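You operate a simulated robot arm through the tools that you are given. There is no shell and no other tool.

Carry out the task below with a simulated robot arm. There is one attempt and no reset: what you move stays moved.

TASK
Swap the capacitor at CAP 1 for the blue one and fit the yellow coil, pressed home.
Fine: in the black tray on the green bench; stand the old brown capacitor on the bench; CAP 2 stays empty; the other parts stay where they are. Set down upright: brown capacitor.

The check looks at the end state, three seconds after you hand in, the way a careful person would. Anything else that was tipped, shoved, dropped, spilled or broken makes it a failure. Lids that push on must go on centred and level and be pressed home; caps that screw on are set level and turned clockwise until they are tight.

THE ROBOT
A 7-joint arm with a two-finger parallel gripper, fixed in place. Base frame: the origin is at the foot of the arm, x ahead of it, y to its left, z up. Units: mm, degrees, N and s.
Its first joint turns from -166.0 to 166.0 degrees. Payload 3.43 kg.
The tool frame sits at the grasp point between the pads (the TCP): z along the fingers, y along the line on which they close. The tips reach 30 mm beyond it. Largest opening 94 mm; finger width 28, thickness 10; the body of the gripper, 50 by 96 mm, starts 55 mm behind the TCP.
Orientation is that of the tool frame in the base frame, as a unit quaternion [w, x, y, z]. With the fingers straight down and closing along the base's y, the tool's x points along the base's -x, its y along +y and its z along -z.

THE INTERFACE
- The arm moves only by the tool play_rows. Its argument "steps" is a list of rows, each an object of numbers (a shift or turn left out is 0, a gripper value left out holds the last): "rx", "ry", "rz": the turn, a rotation vector about the base's x, y, z in degrees; "dx", "dy", "dz": the shift along the base's x, y, z in m; "hand": the gripper command, from -1 (fully open) to 1 (shut), values between in proportion. In form: [{"rx": .., "ry": .., "rz": .., "dx": .., "dy": .., "dz": .., "hand": ..}, ...]. A call has 1 to 20 rows; each row shifts and turns the commanded pose from where the row before left it. Rows are played at 5 a second. More than 50 mm and 8.6 degrees between two rows, or a gripper value outside its range, and nothing of the call is played. Where a pose cannot be reached the arm comes as near as it can. A force on the tool above 40 N (or 10 N above the force at the start of the call, whichever is more), or a blocked arm, ends the call early, and 0.2 s more pass. The fingers move at their own pace (about 45 mm/s each) and stop on an object; they squeeze with about 30 N. The grip force told is the motor's: it shows also when the fingers shut on nothing. Time passes only in rows, and 0.2 s behind the last, so rows that do not move let the fingers close. It gives the time, the measured TCP pose, the force on the tool (base axes), the opening and the grip force at its end, in the units of the frame above (readings bear some noise), with the torque about the TCP (base axes, N m) and any sound that the robot's microphone picked up.
- Cameras (640 x 400 px; columns grow to the right, rows downward): "scene" is fixed at [229.2, 658.3, 1350.8]; the picture's right is [-0.97, -0.25, 0.00], its down [-0.22, 0.83, -0.51] and it looks along [0.13, -0.49, -0.86] (base axes); focal length 214 px, centre (320, 200). "wrist" rides on the gripper at [76, 14, -102] in the tool frame; the picture's right is [-0.18, 0.98, 0.00], its down [-0.75, -0.14, -0.64] and it looks along [-0.63, -0.12, 0.77] (tool axes); focal length 243 px, centre (320, 200). There is no depth. A picture from a camera that has moved, and an enlarged one, comes with that camera's place and axes in the base frame and with its lens. The place of the scene camera against the robot may be out by one fixed shift of up to 25 mm in any direction.
- get_image(camera): a new picture of that camera. No time passes.
- enlarge(camera, box): a new picture of the part [left, top, right, bottom] of that camera's present view, enlarged. No time passes.
- close_job(): hands the job in; it is judged then, once.

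Nothing tells you positions but the pictures and the camera data. Unless the task says otherwise, let go and move clear before handing in.

The tools are called as name(argument=value, ...) on one line, values as JSON. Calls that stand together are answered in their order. play_rows: Moves the arm, as the interface text tells. Its arguments: {"type":"object","properties":{"steps":{"type":"array","items":{"type":"object","properties":{"rx":{"type":"number"},"ry":{"type":"number"},"rz":{"type":"number"},"dx":{"type":"number"},"dy":{"type":"number"},"dz":{"type":"number"},"hand":{"type":"number"}}}}},"required":["steps"]} The other tools are called the same way: get_image (camera) takes a picture; enlarge (camera, box) takes an enlarged picture of a part of a camera's view; close_job () hands the job in.

At the start:

```text
time: 0.0
position: [376.3, 385.7, 1062.3]
tool_rot: [0.0, 0.0, 1.0, 0.001]
contact_force: [0.5, 0.5, -0.8]
torque: [-0.02, -0.02, 0.0]
width: 93.9
grasp_force: 0.0
```

scene: 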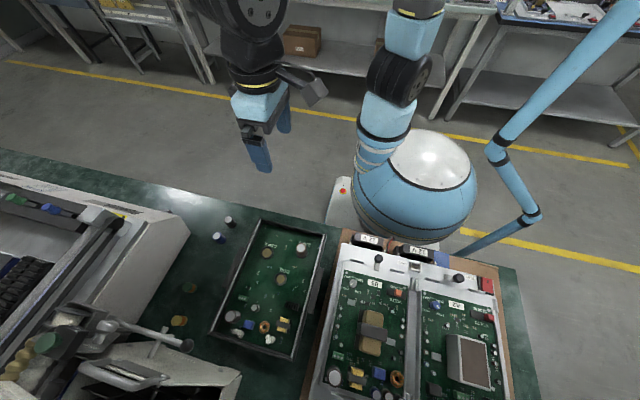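
wrist: 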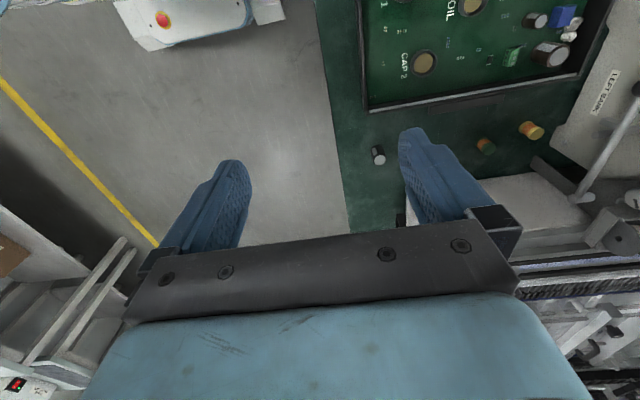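

I see a green bench with a black tray holding a board, and loose parts to its left. I'll look closer before moving.

enlarge(camera="scene", box=[160, 190, 340, 370])

enlarge(camera="scene", box=[220, 210, 330, 280])

enlarge(camera="wrist", box=[340, 0, 640, 200])

```text
2.22 times, centred on (250, 280) of scene
camera zoom: at [229.2, 658.3, 1350.8], right [-0.97, -0.25, 0.0], down [-0.22, 0.83, -0.51], along [0.13, -0.49, -0.86], focal length 477 px, centre (476, 22)
```

zoom: 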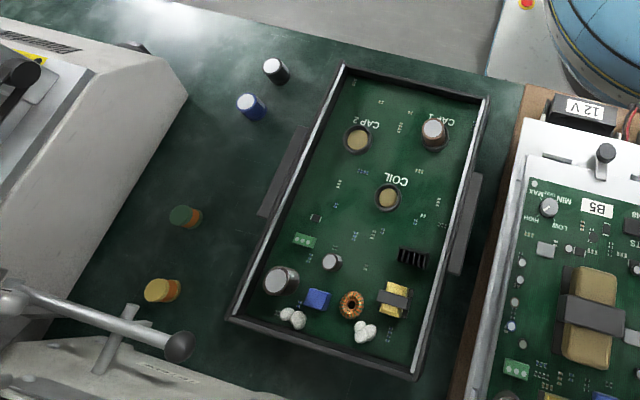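

```text
5.71 times, centred on (275, 245) of scene
camera zoom: at [229.2, 658.3, 1350.8], right [-0.97, -0.25, 0.0], down [-0.22, 0.83, -0.51], along [0.13, -0.49, -0.86], focal length 1226 px, centre (577, -57)
```

zoom: 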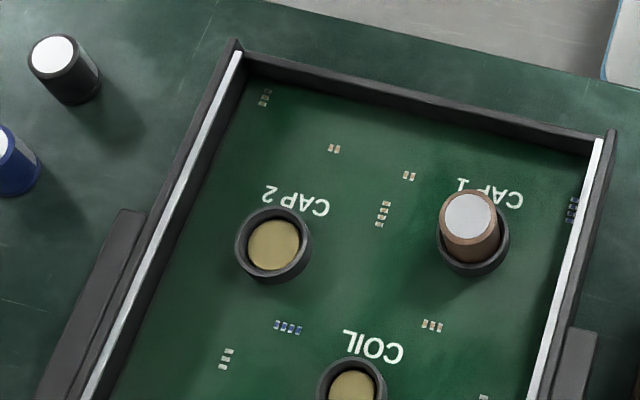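

```text
2.00 times, centred on (490, 100) of wrist
camera zoom: at [301.4, 397.7, 1166.7], right [0.18, 0.98, 0.0], down [0.75, -0.14, 0.64], along [0.63, -0.12, -0.77], focal length 485 px, centre (-20, 400)
```

zoom: 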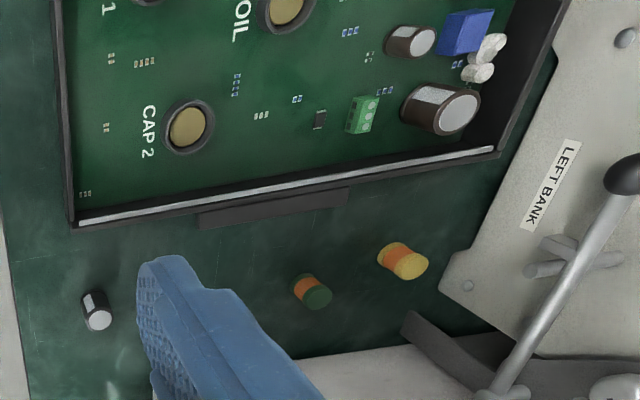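

The bench top looks to be near z≈745. I take the parts and sockets to be at roughly:
- CAP 1: (310, 513)
- CAP 2: (406, 537)
- COIL: (347, 595)
- Blue cap: (551, 532)
- Yellow coil: (552, 736)

I'll move above the tray for a better wrist view.

play_rows(steps=[{"dx": -0.021, "dy": 0.029, "dz": -0.0104, "hand": -1}, {"dx": -0.021, "dy": 0.029, "dz": -0.0104}, {"dx": -0.021, "dy": 0.029, "dz": -0.0104}, {"dx": -0.021, "dy": 0.029, "dz": -0.0104}, {"dx": -0.021, "dy": 0.029, "dz": -0.0104}, {"dx": -0.021, "dy": 0.029, "dz": -0.0104}, {}, {}])

get_image(camera="wrist")

get_image(camera="scene")

```text
time: 1.8
position: [252.4, 560.1, 1003.6]
tool_rot: [0.0, 0.0, 1.0, 0.0]
contact_force: [-0.2, -0.2, 0.5]
torque: [-0.02, 0.04, 0.01]
width: 94.0
grasp_force: 0.1
```

```text
taken
camera wrist: at [176.2, 572.2, 1106.1], right [0.18, 0.98, 0.0], down [0.75, -0.14, 0.64], along [0.63, -0.12, -0.77], focal length 243 px, centre (320, 200)
```

wrist: 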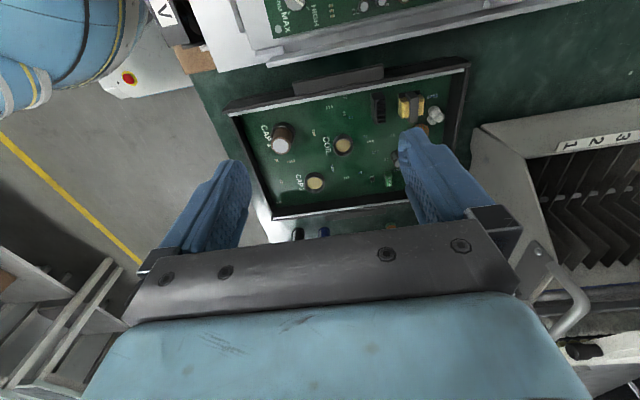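

```text
taken
```

scene: 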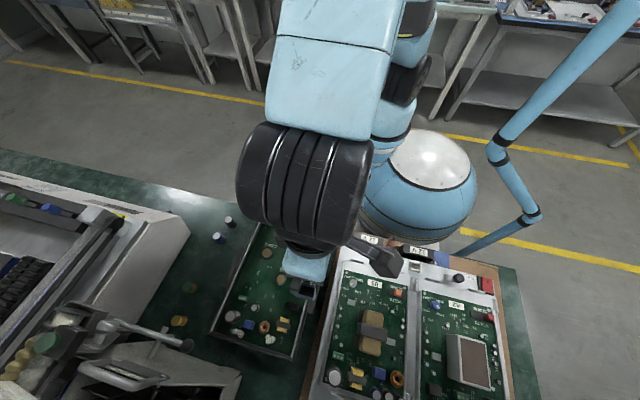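

enlarge(camera="wrist", box=[220, 60, 480, 240])

enlarge(camera="wrist", box=[240, 100, 370, 200])

```text
2.22 times, centred on (350, 150) of wrist
camera zoom: at [176.2, 572.2, 1106.1], right [0.18, 0.98, 0.0], down [0.75, -0.14, 0.64], along [0.63, -0.12, -0.77], focal length 539 px, centre (253, 311)
```

zoom: 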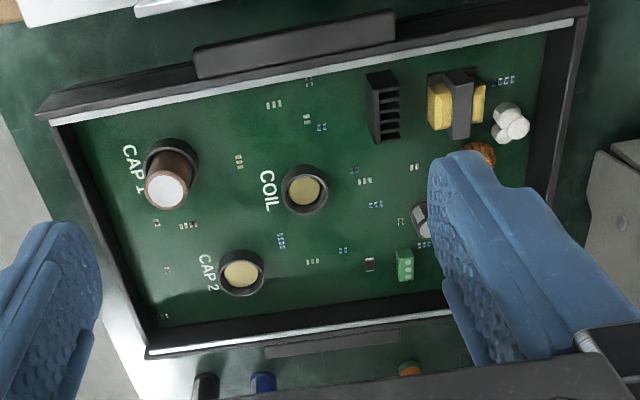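

```text
4.00 times, centred on (305, 150) of wrist
camera zoom: at [176.2, 572.2, 1106.1], right [0.18, 0.98, 0.0], down [0.75, -0.14, 0.64], along [0.63, -0.12, -0.77], focal length 970 px, centre (380, 400)
```

zoom: 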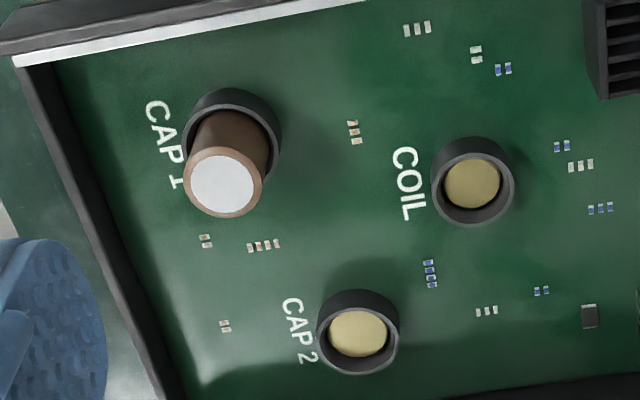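

The sockets look to be at about z≈796: CAP 2 at (395, 523), COIL at (342, 575) and CAP 1's cap top at (309, 497, 829). Next I'll look at the loose parts.

play_rows(steps=[{"dx": 0.035, "dy": 0.01}, {"dx": 0.035, "dy": 0.01}, {"dx": 0.035, "dy": 0.01}, {"dx": 0.035, "dy": 0.01}, {}, {}])

get_image(camera="wrist")

enlarge(camera="wrist", box=[230, 100, 410, 240])

enlarge(camera="wrist", box=[200, 0, 400, 125])

```text
time: 3.2
position: [390.9, 598.3, 1003.9]
tool_rot: [0.0, 0.0, 1.0, 0.0]
contact_force: [-0.8, -0.5, 0.1]
torque: [-0.03, -0.01, -0.01]
width: 93.8
grasp_force: 0.0
```

```text
taken
camera wrist: at [316.1, 610.5, 1107.1], right [0.18, 0.98, 0.0], down [0.75, -0.14, 0.64], along [0.63, -0.12, -0.77], focal length 243 px, centre (320, 200)
```

wrist: 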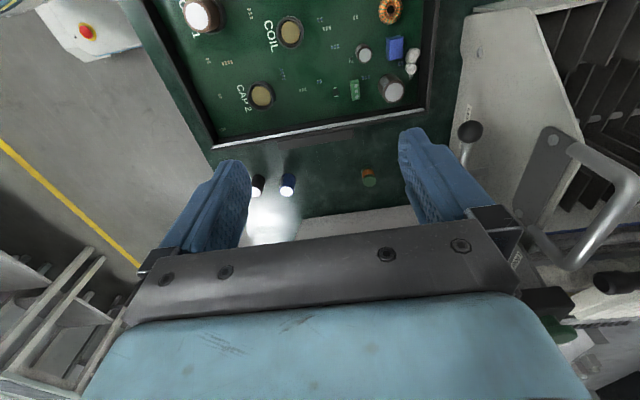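

```text
2.86 times, centred on (320, 170) of wrist
camera zoom: at [316.1, 610.5, 1107.1], right [0.18, 0.98, 0.0], down [0.75, -0.14, 0.64], along [0.63, -0.12, -0.77], focal length 693 px, centre (320, 286)
```

zoom: 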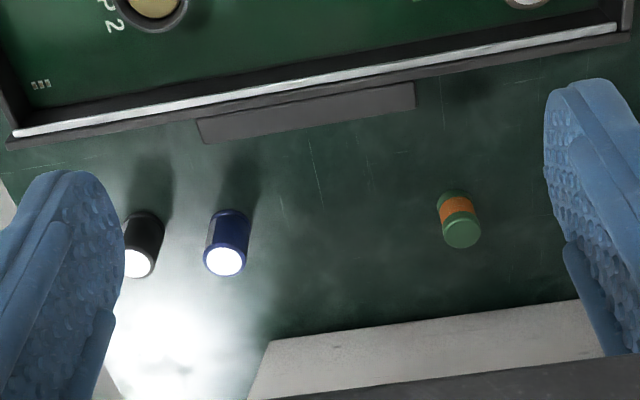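

```text
3.20 times, centred on (300, 62) of wrist
camera zoom: at [316.1, 610.5, 1107.1], right [0.18, 0.98, 0.0], down [0.75, -0.14, 0.64], along [0.63, -0.12, -0.77], focal length 776 px, centre (384, 640)
```

zoom: 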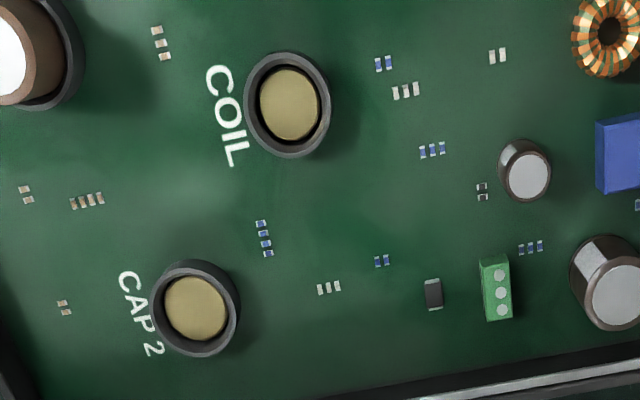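

The COIL floor is at about (339, 575, 799) and the CAP 2 floor at (395, 523, 798). Next I'll view the yellow coil.

play_rows(steps=[{"dy": 0.035, "dz": -0.01}, {"dy": 0.035, "dz": -0.01}, {"dy": 0.035, "dz": -0.01}, {"dy": 0.025, "dz": -0.01}, {}, {}])

get_image(camera="wrist")

enlarge(camera="wrist", box=[230, 100, 410, 240])

enlarge(camera="scene", box=[160, 205, 260, 335])

```text
time: 4.6
position: [390.4, 729.9, 962.9]
tool_rot: [0.0, 0.0, 1.0, 0.0]
contact_force: [-0.1, 0.0, 0.3]
torque: [-0.03, -0.01, -0.02]
width: 94.0
grasp_force: 0.1
```

```text
taken
camera wrist: at [315.1, 741.4, 1066.4], right [0.18, 0.98, 0.0], down [0.75, -0.14, 0.64], along [0.63, -0.12, -0.77], focal length 243 px, centre (320, 200)
```

wrist: 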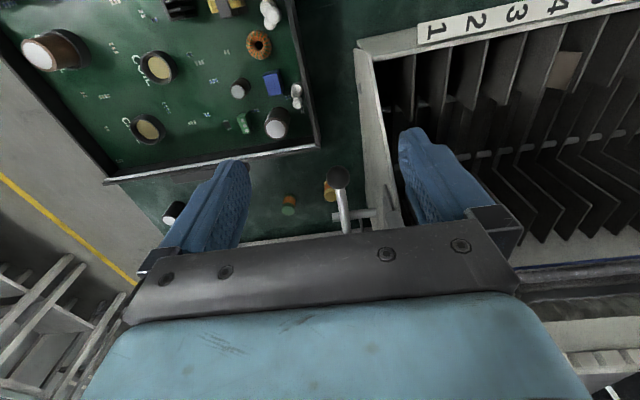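

```text
2.86 times, centred on (320, 170) of wrist
camera zoom: at [315.1, 741.4, 1066.4], right [0.18, 0.98, 0.0], down [0.75, -0.14, 0.64], along [0.63, -0.12, -0.77], focal length 693 px, centre (320, 286)
```

zoom: 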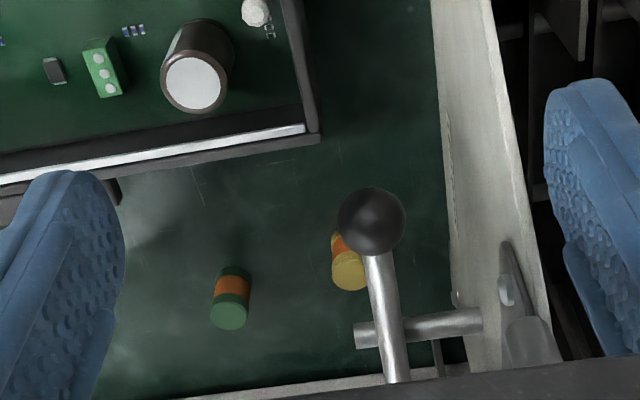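

```text
3.08 times, centred on (210, 270) of scene
camera zoom: at [229.2, 658.3, 1350.8], right [-0.97, -0.25, 0.0], down [-0.22, 0.83, -0.51], along [0.13, -0.49, -0.86], focal length 660 px, centre (658, -15)
```

zoom: 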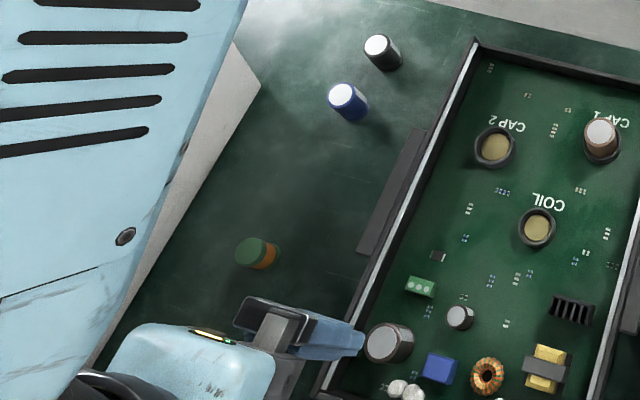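

A lever with a black knob at about (442, 735, 884) overhangs the yellow coil at about (535, 716, top 790). I'll need a tilted approach there later. First I'll go above CAP 1 and look closely.

play_rows(steps=[{"dx": -0.0135, "dy": -0.0388, "dz": -0.0055}, {"dx": -0.0135, "dy": -0.0388, "dz": -0.0055}, {"dx": -0.0135, "dy": -0.0388, "dz": -0.0055}, {"dx": -0.0135, "dy": -0.0388, "dz": -0.0055}, {"dx": -0.0135, "dy": -0.0388, "dz": -0.0055}, {"dx": -0.0135, "dy": -0.0388, "dz": -0.0055}, {}, {}])

get_image(camera="wrist")

enlarge(camera="wrist", box=[220, 30, 420, 155])

get_image(camera="scene")

```text
time: 4.9
position: [385.2, 725.3, 962.6]
tool_rot: [0.0, -0.002, 1.0, 0.01]
contact_force: [-3.0, 22.9, -8.8]
torque: [0.27, 0.18, 0.46]
width: 94.2
grasp_force: 0.0
stopped in row 1: the force on the tool passed its limit at 91 N (the readings are from after the stop); the commanded pose is now the measured one
```

```text
taken
camera wrist: at [309.9, 735.6, 1066.3], right [0.18, 0.98, 0.02], down [0.75, -0.15, 0.64], along [0.63, -0.1, -0.77], focal length 243 px, centre (320, 200)
```

wrist: 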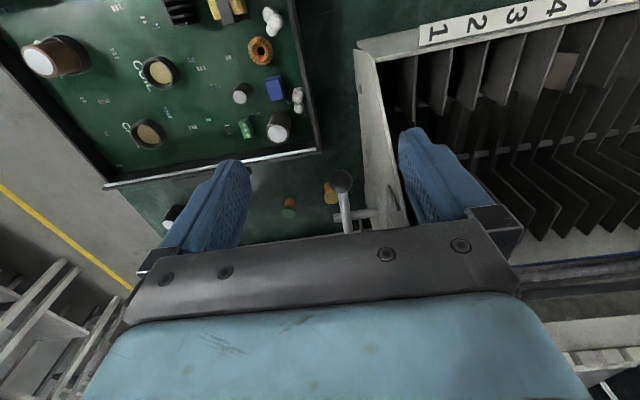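

```text
3.20 times, centred on (320, 92) of wrist
camera zoom: at [309.9, 735.6, 1066.3], right [0.18, 0.98, 0.02], down [0.75, -0.15, 0.64], along [0.63, -0.1, -0.77], focal length 776 px, centre (320, 544)
```

zoom: 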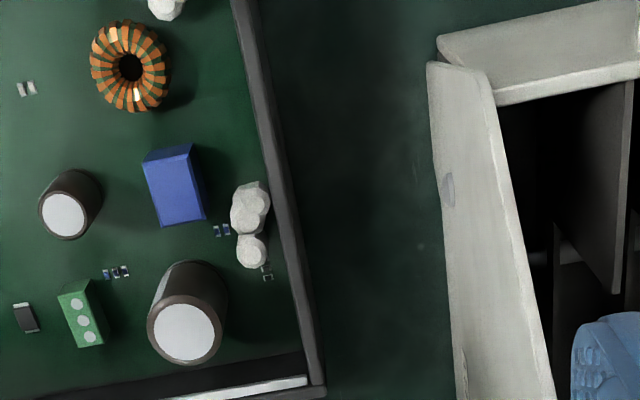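

```text
taken
```

scene: 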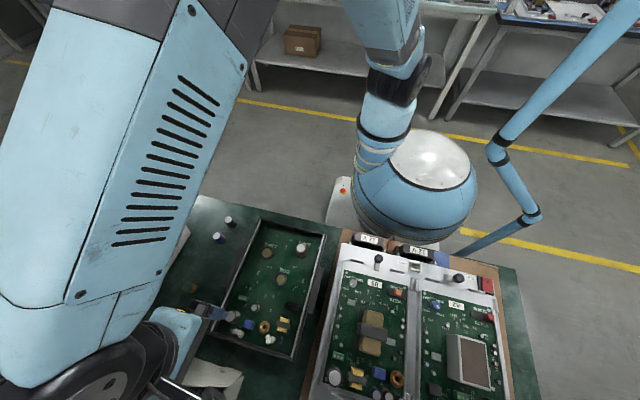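

The arm stopped on a 91 N contact, so something is touching the gripper; a handle near the right finger looks likely. I'll look closely before any further motion.

enlarge(camera="wrist", box=[360, 100, 560, 260])

enlarge(camera="wrist", box=[140, 140, 340, 300])

enlarge(camera="scene", box=[120, 270, 280, 400])

```text
2.50 times, centred on (460, 180) of wrist
camera zoom: at [309.9, 735.6, 1066.3], right [0.18, 0.98, 0.02], down [0.75, -0.15, 0.64], along [0.63, -0.1, -0.77], focal length 606 px, centre (-30, 250)
```

zoom: 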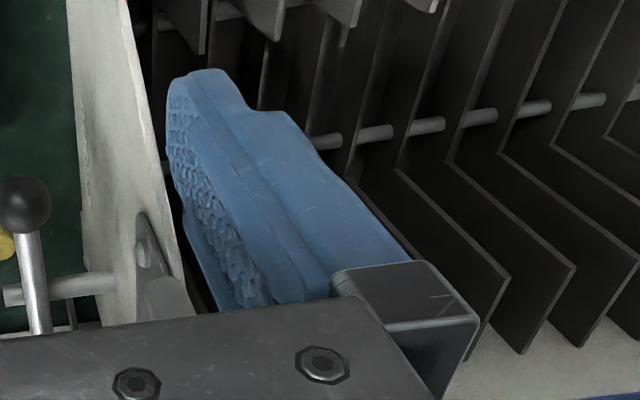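

```text
2.50 times, centred on (240, 220) of wrist
camera zoom: at [309.9, 735.6, 1066.3], right [0.18, 0.98, 0.02], down [0.75, -0.15, 0.64], along [0.63, -0.1, -0.77], focal length 606 px, centre (520, 150)
```

zoom: 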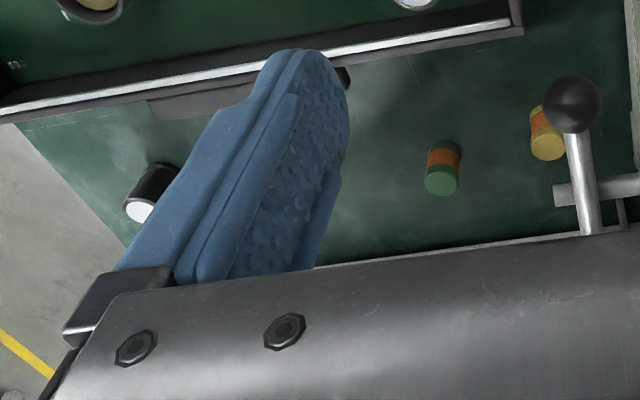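

```text
3.08 times, centred on (200, 335) of scene
camera zoom: at [229.2, 658.3, 1350.8], right [-0.97, -0.25, 0.0], down [-0.22, 0.83, -0.51], along [0.13, -0.49, -0.86], focal length 660 px, centre (689, -215)
```

zoom: 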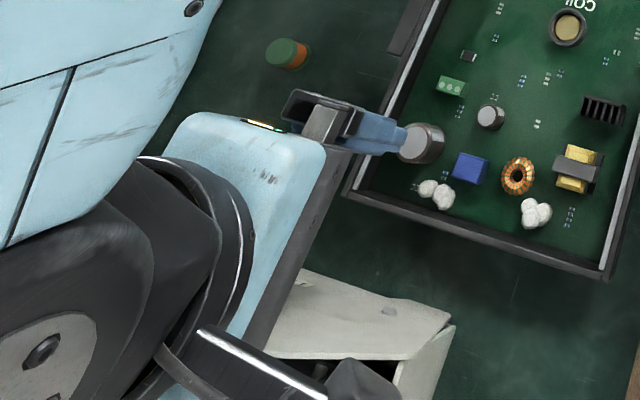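

The right fingertip has most likely dipped just below the rim of the slotted bank's side panel, at about (399, 772, 932), and its inner face pressed the panel when I moved in −y. I'll back out the way I came and then go straight up.

play_rows(steps=[{"dx": 0.002, "dy": 0.0025, "rx": -0.6, "rz": -0.1}, {"dx": 0.002, "dy": 0.002, "rx": -0.5, "rz": -0.1}, {}])

```text
time: 5.7
position: [391.4, 728.7, 962.7]
tool_rot: [0.0, 0.002, 1.0, -0.002]
contact_force: [0.0, -0.8, 0.9]
torque: [0.02, -0.02, 0.03]
width: 93.8
grasp_force: 0.0
```

Contact is released. Now I'll go straight up.

play_rows(steps=[{"dz": 0.01}, {"dz": 0.02}, {"dz": 0.03}, {"dz": 0.03}, {"rx": 0.2}, {}])

get_image(camera="wrist")

enlarge(camera="wrist", box=[250, 100, 450, 240])

```text
time: 7.1
position: [393.1, 729.0, 1053.2]
tool_rot: [0.001, 0.001, 1.0, 0.001]
contact_force: [0.0, 0.1, 0.6]
torque: [0.02, -0.02, -0.03]
width: 93.9
grasp_force: 0.1
```

```text
taken
camera wrist: at [316.6, 740.9, 1156.7], right [0.19, 0.98, 0.0], down [0.75, -0.14, 0.64], along [0.63, -0.12, -0.77], focal length 243 px, centre (320, 200)
```

wrist: 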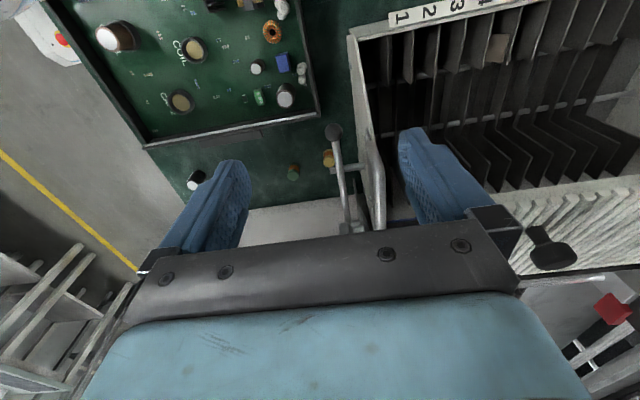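

```text
2.86 times, centred on (350, 170) of wrist
camera zoom: at [316.6, 740.9, 1156.7], right [0.19, 0.98, 0.0], down [0.75, -0.14, 0.64], along [0.63, -0.12, -0.77], focal length 693 px, centre (234, 286)
```

zoom: 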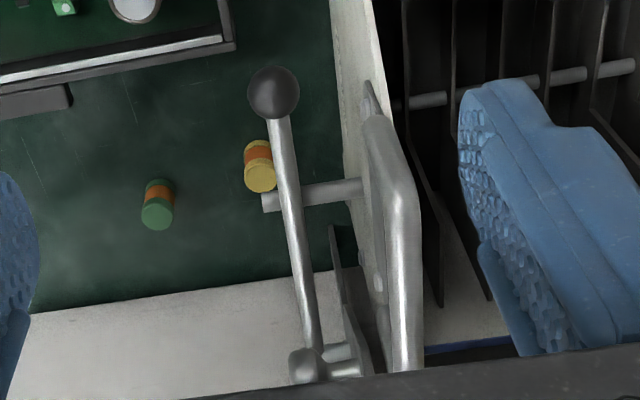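

The handle and lever are clear now. I put the lever rod from about (439, 735, 888) to (638, 735, 855), with a crossbar end at (498, 721, 878). I'll go at height to above CAP 1, then descend for a close look.

play_rows(steps=[{"dx": -0.012, "dy": -0.033}, {"dx": -0.012, "dy": -0.033}, {"dx": -0.012, "dy": -0.033}, {"dx": -0.012, "dy": -0.033}, {"dx": -0.012, "dy": -0.033}, {"dx": -0.012, "dy": -0.033}, {"dx": -0.012, "dy": -0.034}, {}, {"dz": -0.03}, {"dz": -0.03}, {"dz": -0.03}, {"dz": -0.03}, {}, {}])

get_image(camera="wrist")

enlarge(camera="wrist", box=[220, 30, 420, 155])

enlarge(camera="scene", box=[220, 200, 360, 300])

```text
time: 10.1
position: [305.8, 495.5, 932.7]
tool_rot: [0.0, 0.001, 1.0, 0.001]
contact_force: [1.1, -0.4, -0.1]
torque: [-0.02, -0.01, -0.02]
width: 94.2
grasp_force: 0.0
```

```text
taken
camera wrist: at [230.5, 507.7, 1035.9], right [0.19, 0.98, 0.0], down [0.75, -0.14, 0.64], along [0.63, -0.12, -0.77], focal length 243 px, centre (320, 200)
```

wrist: 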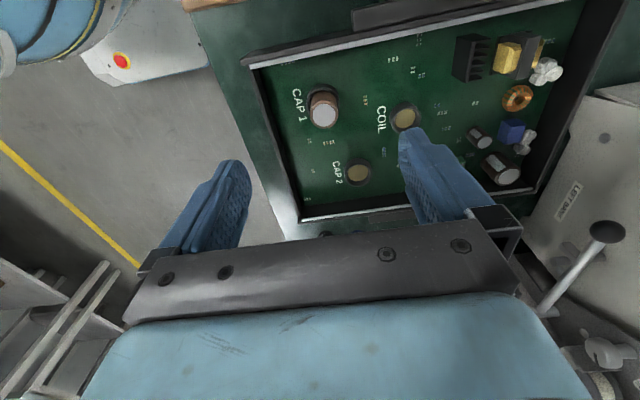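

```text
3.20 times, centred on (320, 92) of wrist
camera zoom: at [230.5, 507.7, 1035.9], right [0.19, 0.98, 0.0], down [0.75, -0.14, 0.64], along [0.63, -0.12, -0.77], focal length 776 px, centre (320, 544)
```

zoom: 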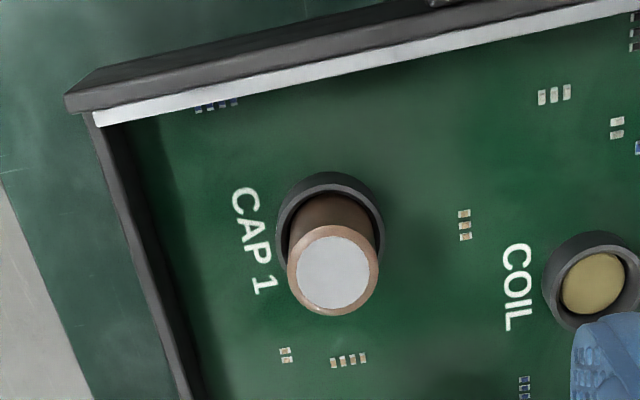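

```text
4.00 times, centred on (290, 250) of scene
camera zoom: at [229.2, 658.3, 1350.8], right [-0.97, -0.25, 0.0], down [-0.22, 0.83, -0.51], along [0.13, -0.49, -0.86], focal length 858 px, centre (440, 0)
```

zoom: 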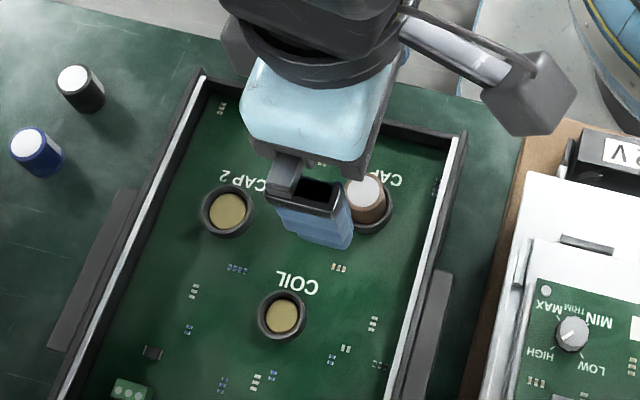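

CAP 1's cap axis looks to be near (304, 498) with its top around z≈830–842, and the tray walls at y≈449 and x≈263. I'll narrow the gripper and descend partway to check alignment.

play_rows(steps=[{"dx": -0.001, "dy": 0.0025, "hand": 0.02}, {"dz": -0.02}, {"dz": -0.02}, {"dz": -0.012}, {}, {}])

get_image(camera="wrist")

enlarge(camera="wrist", box=[240, 60, 400, 220])

enlarge(camera="scene", box=[250, 200, 350, 270])

```text
time: 11.5
position: [305.7, 497.7, 881.4]
tool_rot: [0.001, 0.001, 1.0, 0.001]
contact_force: [-0.2, 0.1, 0.1]
torque: [-0.01, -0.02, -0.04]
width: 45.8
grasp_force: 0.1
```

```text
taken
camera wrist: at [229.9, 510.7, 984.1], right [0.19, 0.98, 0.0], down [0.75, -0.14, 0.64], along [0.63, -0.12, -0.77], focal length 243 px, centre (320, 200)
```

wrist: 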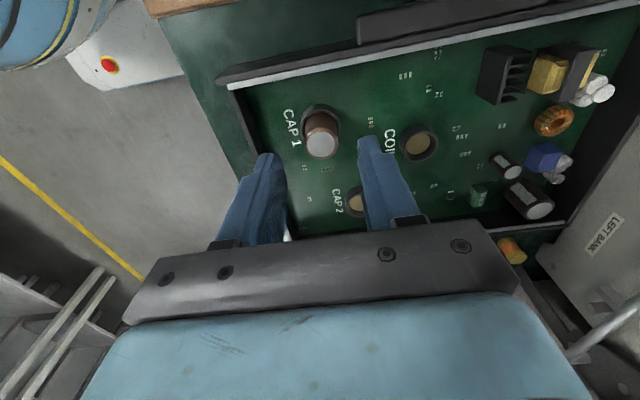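

```text
2.50 times, centred on (320, 140) of wrist
camera zoom: at [229.9, 510.7, 984.1], right [0.19, 0.98, 0.0], down [0.75, -0.14, 0.64], along [0.63, -0.12, -0.77], focal length 606 px, centre (320, 350)
```

zoom: 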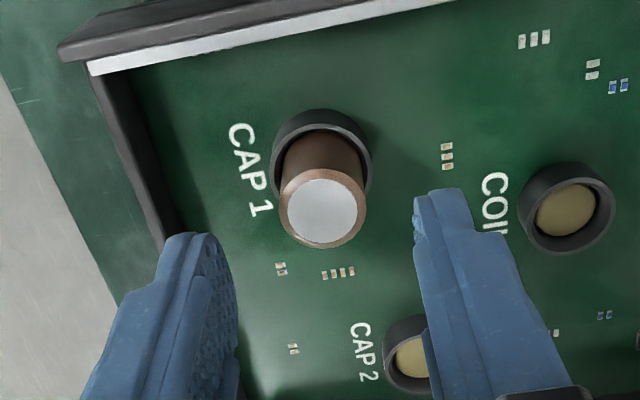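

```text
5.71 times, centred on (300, 235) of scene
camera zoom: at [229.2, 658.3, 1350.8], right [-0.97, -0.25, 0.0], down [-0.22, 0.83, -0.51], along [0.13, -0.49, -0.86], focal length 1226 px, centre (434, 0)
```

zoom: 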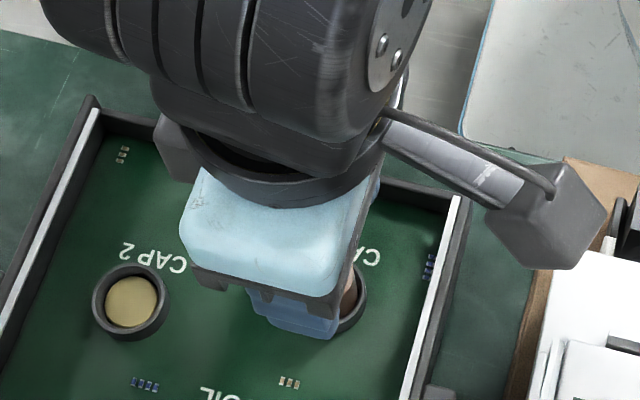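

The cap is centred between the fingers. I'll descend so the tips stay just above the socket rim (TCP z≈842), then close.

play_rows(steps=[{"dx": -0.002, "dz": -0.012}, {"dz": -0.012}, {"dz": -0.009}, {"dz": -0.006}, {}, {}])

get_image(camera="wrist")

enlarge(camera="wrist", box=[240, 80, 400, 220])

```text
time: 12.9
position: [303.6, 497.5, 843.2]
tool_rot: [0.001, 0.001, 1.0, 0.001]
contact_force: [-0.7, 0.6, 0.9]
torque: [0.0, -0.02, -0.01]
width: 46.1
grasp_force: 0.0
```

```text
taken
camera wrist: at [228.5, 510.4, 945.9], right [0.19, 0.98, 0.0], down [0.75, -0.14, 0.64], along [0.63, -0.12, -0.77], focal length 243 px, centre (320, 200)
```

wrist: 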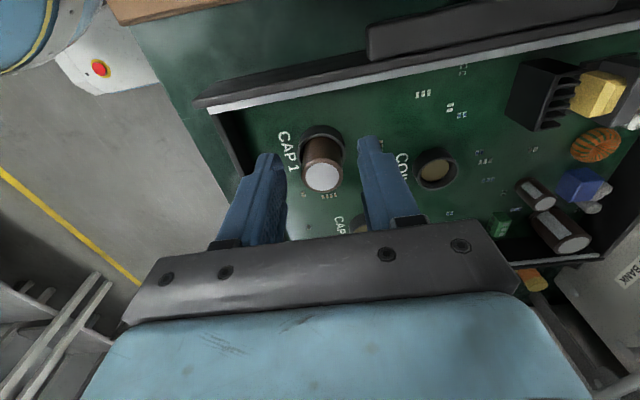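

```text
2.86 times, centred on (320, 150) of wrist
camera zoom: at [228.5, 510.4, 945.9], right [0.19, 0.98, 0.0], down [0.75, -0.14, 0.64], along [0.63, -0.12, -0.77], focal length 693 px, centre (320, 343)
```

zoom: 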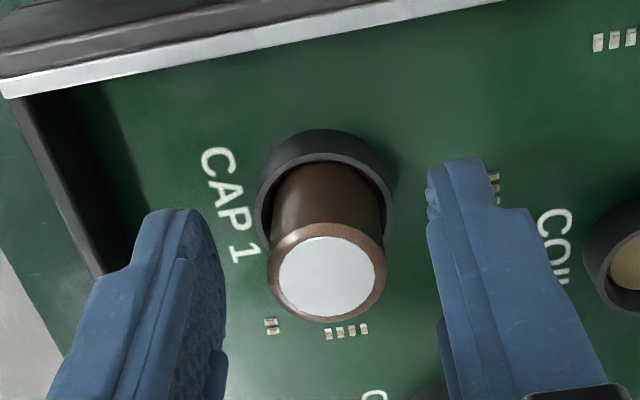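

Both fingers straddle the cap symmetrically and clear of the socket rim. I'm closing the gripper.

play_rows(steps=[{"hand": 1}, {}, {}, {}, {}])

enlarge(camera="wrist", box=[240, 80, 400, 220])

```text
time: 14.1
position: [302.3, 498.1, 842.9]
tool_rot: [0.001, 0.001, 1.0, 0.002]
contact_force: [-0.7, -0.6, 0.2]
torque: [-0.01, 0.0, 0.01]
width: 22.9
grasp_force: 30.2
```

```text
2.86 times, centred on (320, 150) of wrist
camera zoom: at [228.5, 510.4, 946.0], right [0.19, 0.98, 0.0], down [0.75, -0.14, 0.64], along [0.63, -0.12, -0.77], focal length 693 px, centre (320, 343)
```

zoom: 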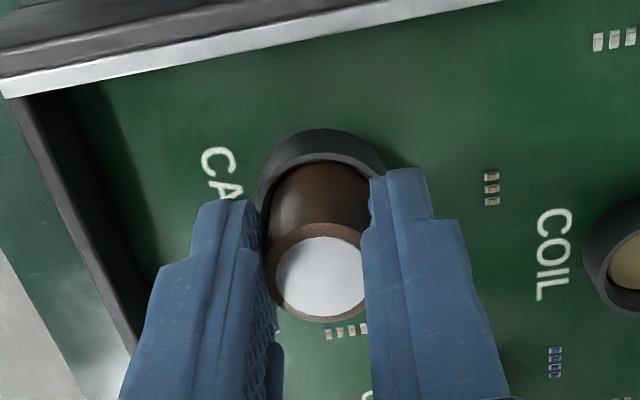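

The cap is gripped at 22.9 mm wide. I'll lift straight up gently.

play_rows(steps=[{"dz": 0.004}, {"dz": 0.006}, {"dz": 0.01}, {"dz": 0.015}, {"dz": 0.02}, {}])

get_image(camera="wrist")

enlarge(camera="scene", box=[200, 180, 360, 280])

```text
time: 15.5
position: [303.6, 497.0, 898.0]
tool_rot: [0.001, 0.001, 1.0, 0.0]
contact_force: [0.5, 0.6, -1.1]
torque: [-0.05, -0.04, 0.01]
width: 23.1
grasp_force: 30.0
```

```text
taken
camera wrist: at [228.7, 509.9, 1000.7], right [0.19, 0.98, 0.0], down [0.75, -0.14, 0.64], along [0.63, -0.12, -0.77], focal length 243 px, centre (320, 200)
```

wrist: 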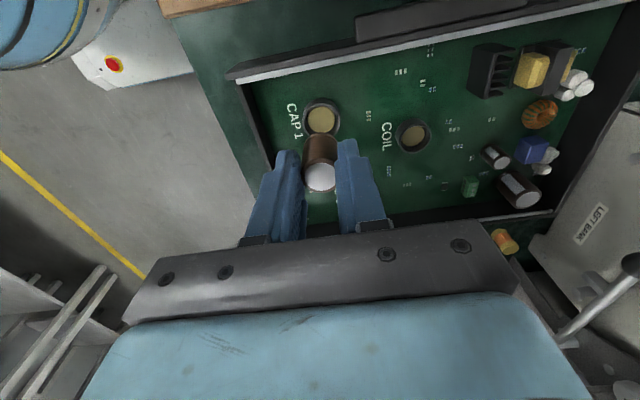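

```text
4.00 times, centred on (280, 230) of scene
camera zoom: at [229.2, 658.3, 1350.8], right [-0.97, -0.25, 0.0], down [-0.22, 0.83, -0.51], along [0.13, -0.49, -0.86], focal length 858 px, centre (480, 80)
```

zoom: 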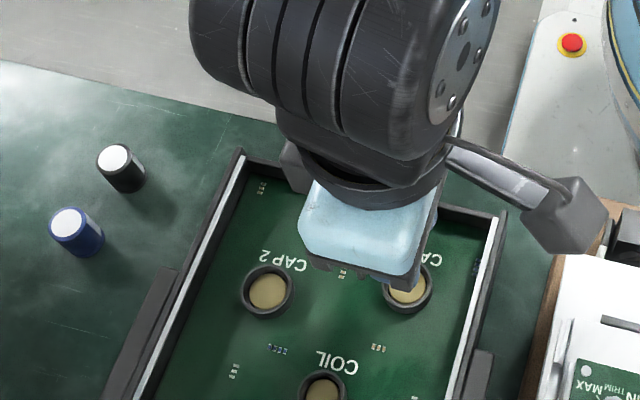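

The cap is out of the socket. I'll inspect the held cap and the empty socket.

enlarge(camera="wrist", box=[260, 85, 400, 215])

```text
3.08 times, centred on (330, 150) of wrist
camera zoom: at [228.7, 509.9, 1000.7], right [0.19, 0.98, 0.0], down [0.75, -0.14, 0.64], along [0.63, -0.12, -0.77], focal length 746 px, centre (289, 354)
```

zoom: 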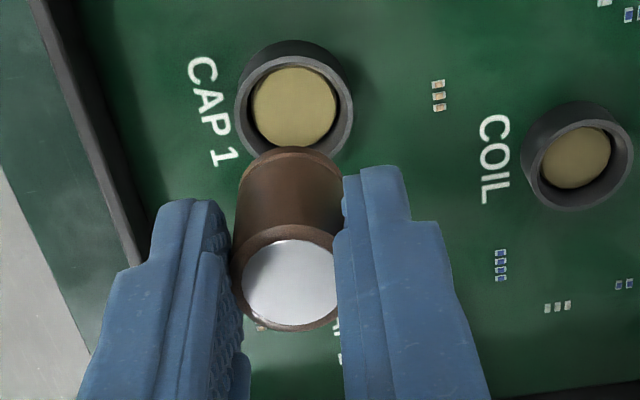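

The cap is about 32 mm tall, with its bottom about 40 mm below the TCP. I'll carry it over the open bench near (570, 580) and look.

play_rows(steps=[{"dz": 0.03}, {"dx": 0.02, "dy": 0.006, "dz": 0.015}, {"dx": 0.035, "dy": 0.011}, {"dx": 0.035, "dy": 0.011}, {"dx": 0.035, "dy": 0.011}, {"dx": 0.035, "dy": 0.011}, {"dx": 0.035, "dy": 0.011}, {"dx": 0.035, "dy": 0.011}, {"dx": 0.03, "dy": 0.01}, {}, {}])

get_image(camera="wrist")

get_image(camera="scene")

```text
time: 17.9
position: [561.3, 581.6, 942.9]
tool_rot: [0.001, 0.001, 1.0, 0.0]
contact_force: [1.6, 0.0, 0.2]
torque: [-0.01, 0.0, 0.01]
width: 23.1
grasp_force: 29.7
```

```text
taken
camera wrist: at [486.2, 593.9, 1046.4], right [0.19, 0.98, 0.0], down [0.75, -0.14, 0.64], along [0.63, -0.12, -0.77], focal length 243 px, centre (320, 200)
```

wrist: 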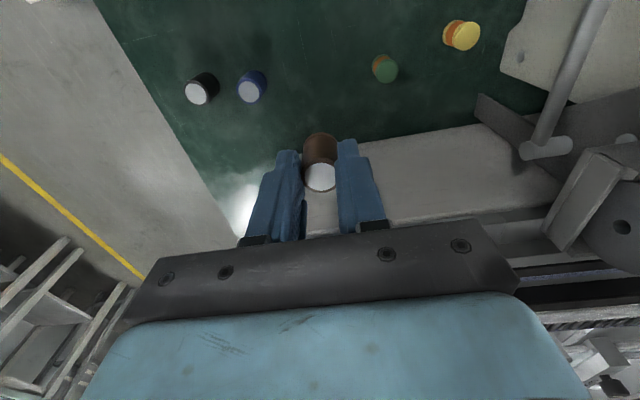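

```text
taken
```

scene: 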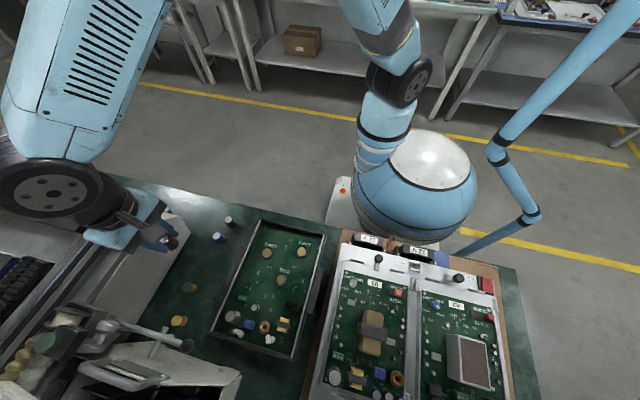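

enlarge(camera="wrist", box=[160, 0, 360, 140])

enlarge(camera="wrist", box=[340, 0, 540, 140])

enlarge(camera="wrist", box=[220, 100, 420, 240])

```text
2.86 times, centred on (260, 70) of wrist
camera zoom: at [486.2, 593.9, 1046.4], right [0.19, 0.98, 0.0], down [0.75, -0.14, 0.64], along [0.63, -0.12, -0.77], focal length 693 px, centre (491, 571)
```

zoom: 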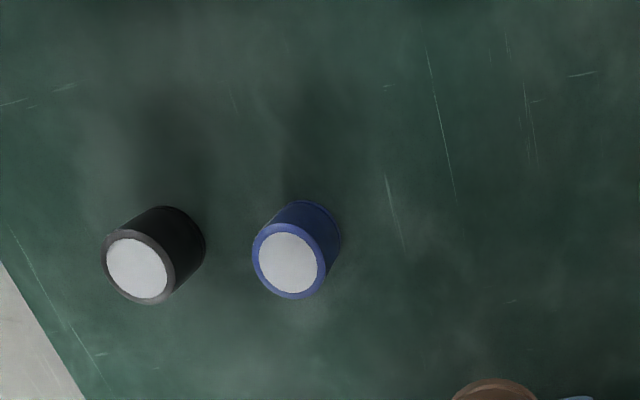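

```text
2.86 times, centred on (440, 70) of wrist
camera zoom: at [486.2, 593.9, 1046.4], right [0.19, 0.98, 0.0], down [0.75, -0.14, 0.64], along [0.63, -0.12, -0.77], focal length 693 px, centre (-23, 571)
```

zoom: 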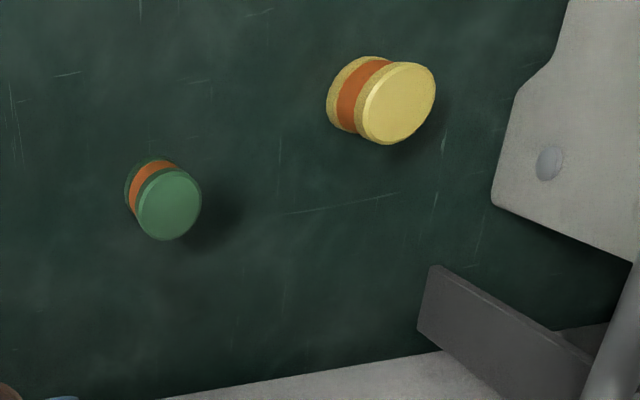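

```text
2.86 times, centred on (320, 170) of wrist
camera zoom: at [486.2, 593.9, 1046.4], right [0.19, 0.98, 0.0], down [0.75, -0.14, 0.64], along [0.63, -0.12, -0.77], focal length 693 px, centre (320, 286)
```

zoom: 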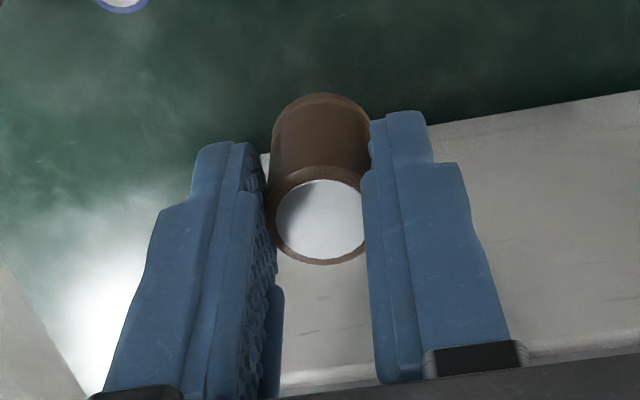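

enlarge(camera="wrist", box=[225, 60, 285, 110])

enlarge(camera="wrist", box=[290, 115, 350, 205])

enlarge(camera="scene", box=[120, 190, 240, 280])

```text
8.00 times, centred on (255, 85) of wrist
camera zoom: at [486.2, 593.9, 1046.4], right [0.19, 0.98, 0.0], down [0.75, -0.14, 0.64], along [0.63, -0.12, -0.77], focal length 1941 px, centre (840, 1120)
```

zoom: 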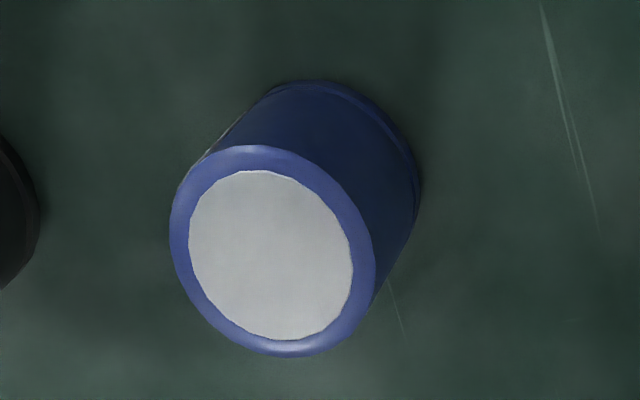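

```text
4.44 times, centred on (320, 160) of wrist
camera zoom: at [486.2, 593.9, 1046.4], right [0.19, 0.98, 0.0], down [0.75, -0.14, 0.64], along [0.63, -0.12, -0.77], focal length 1078 px, centre (320, 378)
```

zoom: 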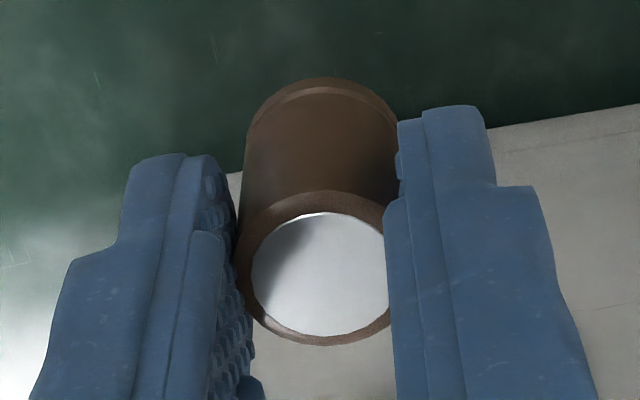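

```text
4.44 times, centred on (180, 235) of scene
camera zoom: at [229.2, 658.3, 1350.8], right [-0.97, -0.25, 0.0], down [-0.22, 0.83, -0.51], along [0.13, -0.49, -0.86], focal length 953 px, centre (942, 44)
```

zoom: 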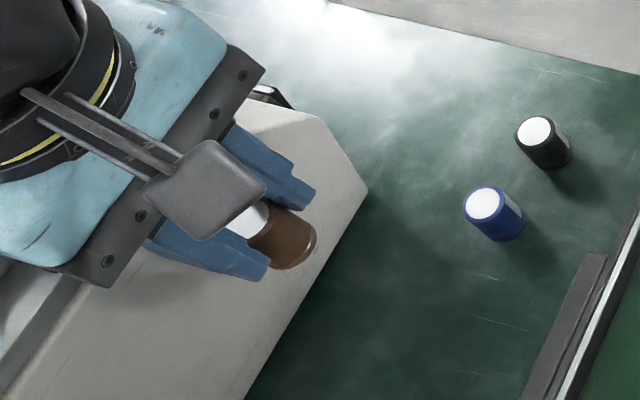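

I put the parts at roughly:
- Blue: (544, 514)
- Black: (536, 459)
- Green: (552, 646)
- Yellow: (537, 717)

The bench is near z≈763, and the spot below the held cap is clear. I'll lower most of the way now.

play_rows(steps=[{"dz": -0.03}, {"dz": -0.03}, {"dz": -0.025}, {"dz": -0.02}, {"dz": -0.01}, {}, {}])

get_image(camera="wrist")

enlarge(camera="scene", box=[140, 200, 260, 290])

```text
time: 19.5
position: [562.0, 580.3, 828.3]
tool_rot: [0.002, 0.001, 1.0, 0.001]
contact_force: [-0.4, -0.5, -1.3]
torque: [-0.03, -0.01, -0.01]
width: 23.2
grasp_force: 29.6
```

```text
taken
camera wrist: at [487.8, 592.9, 931.4], right [0.19, 0.98, 0.0], down [0.75, -0.14, 0.64], along [0.63, -0.12, -0.77], focal length 243 px, centre (320, 200)
```

wrist: 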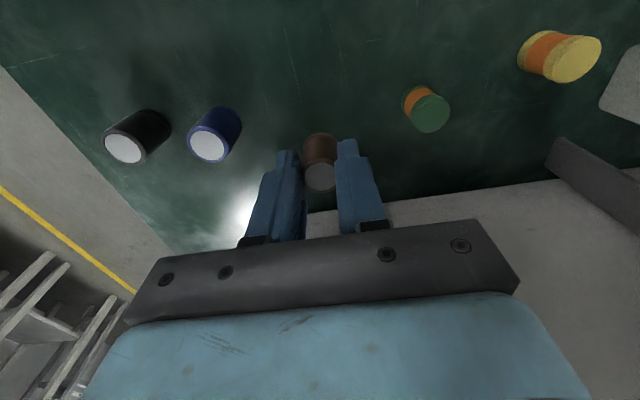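

```text
4.44 times, centred on (200, 245) of scene
camera zoom: at [229.2, 658.3, 1350.8], right [-0.97, -0.25, 0.0], down [-0.22, 0.83, -0.51], along [0.13, -0.49, -0.86], focal length 953 px, centre (853, 0)
```

zoom: 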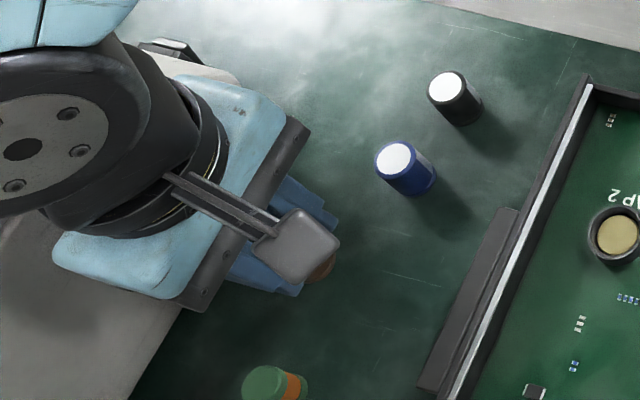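

play_rows(steps=[{"dz": -0.003}, {"dz": -0.003}, {"dz": -0.003}, {}])

enlarge(camera="wrist", box=[260, 100, 400, 220])

```text
time: 20.5
position: [564.6, 580.4, 818.2]
tool_rot: [0.001, 0.001, 1.0, 0.001]
contact_force: [0.0, 0.5, 0.0]
torque: [-0.01, 0.01, -0.01]
width: 23.0
grasp_force: 29.4
```

```text
3.33 times, centred on (330, 160) of wrist
camera zoom: at [488.2, 592.9, 921.4], right [0.19, 0.98, 0.0], down [0.75, -0.14, 0.64], along [0.63, -0.12, -0.77], focal length 809 px, centre (287, 333)
```

zoom: 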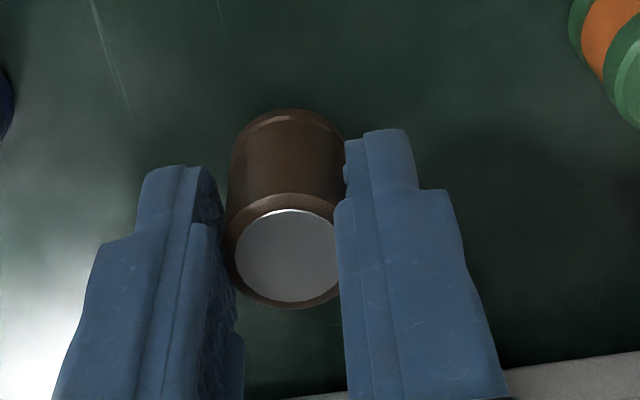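

play_rows(steps=[{"dz": -0.002}, {"dz": -0.002}, {}])

```text
time: 21.3
position: [564.1, 579.6, 814.5]
tool_rot: [0.001, 0.0, 1.0, 0.001]
contact_force: [1.1, -0.3, 0.2]
torque: [-0.02, -0.01, 0.02]
width: 23.1
grasp_force: 30.1
```

play_rows(steps=[{"dz": -0.002}, {"dz": -0.0015}, {}])

```text
time: 22.1
position: [563.0, 580.2, 811.1]
tool_rot: [0.001, 0.001, 1.0, 0.001]
contact_force: [1.5, 0.4, 5.8]
torque: [-0.02, -0.1, 0.02]
width: 23.1
grasp_force: 29.9
```

The cap touches the bench at TCP z≈811, so the socket seat is about 31.6 mm above the bench. I'll release and rise straight up.

play_rows(steps=[{"hand": 0.4}, {"hand": 0.1}, {"hand": 0.02}, {}, {}])

enlarge(camera="wrist", box=[240, 80, 400, 220])

```text
time: 23.3
position: [562.7, 579.7, 810.5]
tool_rot: [0.001, 0.001, 1.0, 0.001]
contact_force: [-1.1, -0.5, 0.2]
torque: [0.0, 0.0, -0.03]
width: 46.1
grasp_force: 0.0
```

```text
2.86 times, centred on (320, 150) of wrist
camera zoom: at [487.8, 593.1, 913.9], right [0.19, 0.98, 0.0], down [0.75, -0.14, 0.64], along [0.63, -0.12, -0.77], focal length 693 px, centre (320, 343)
```

zoom: 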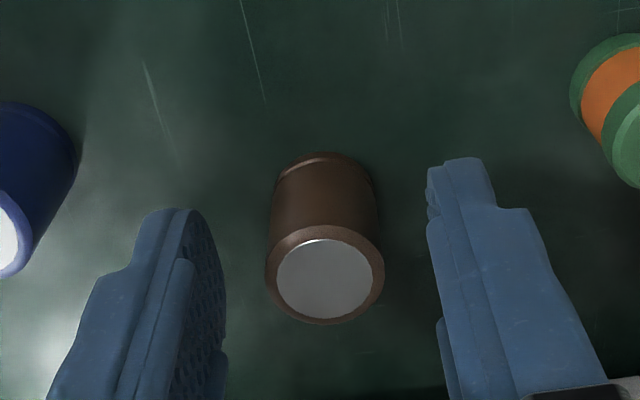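

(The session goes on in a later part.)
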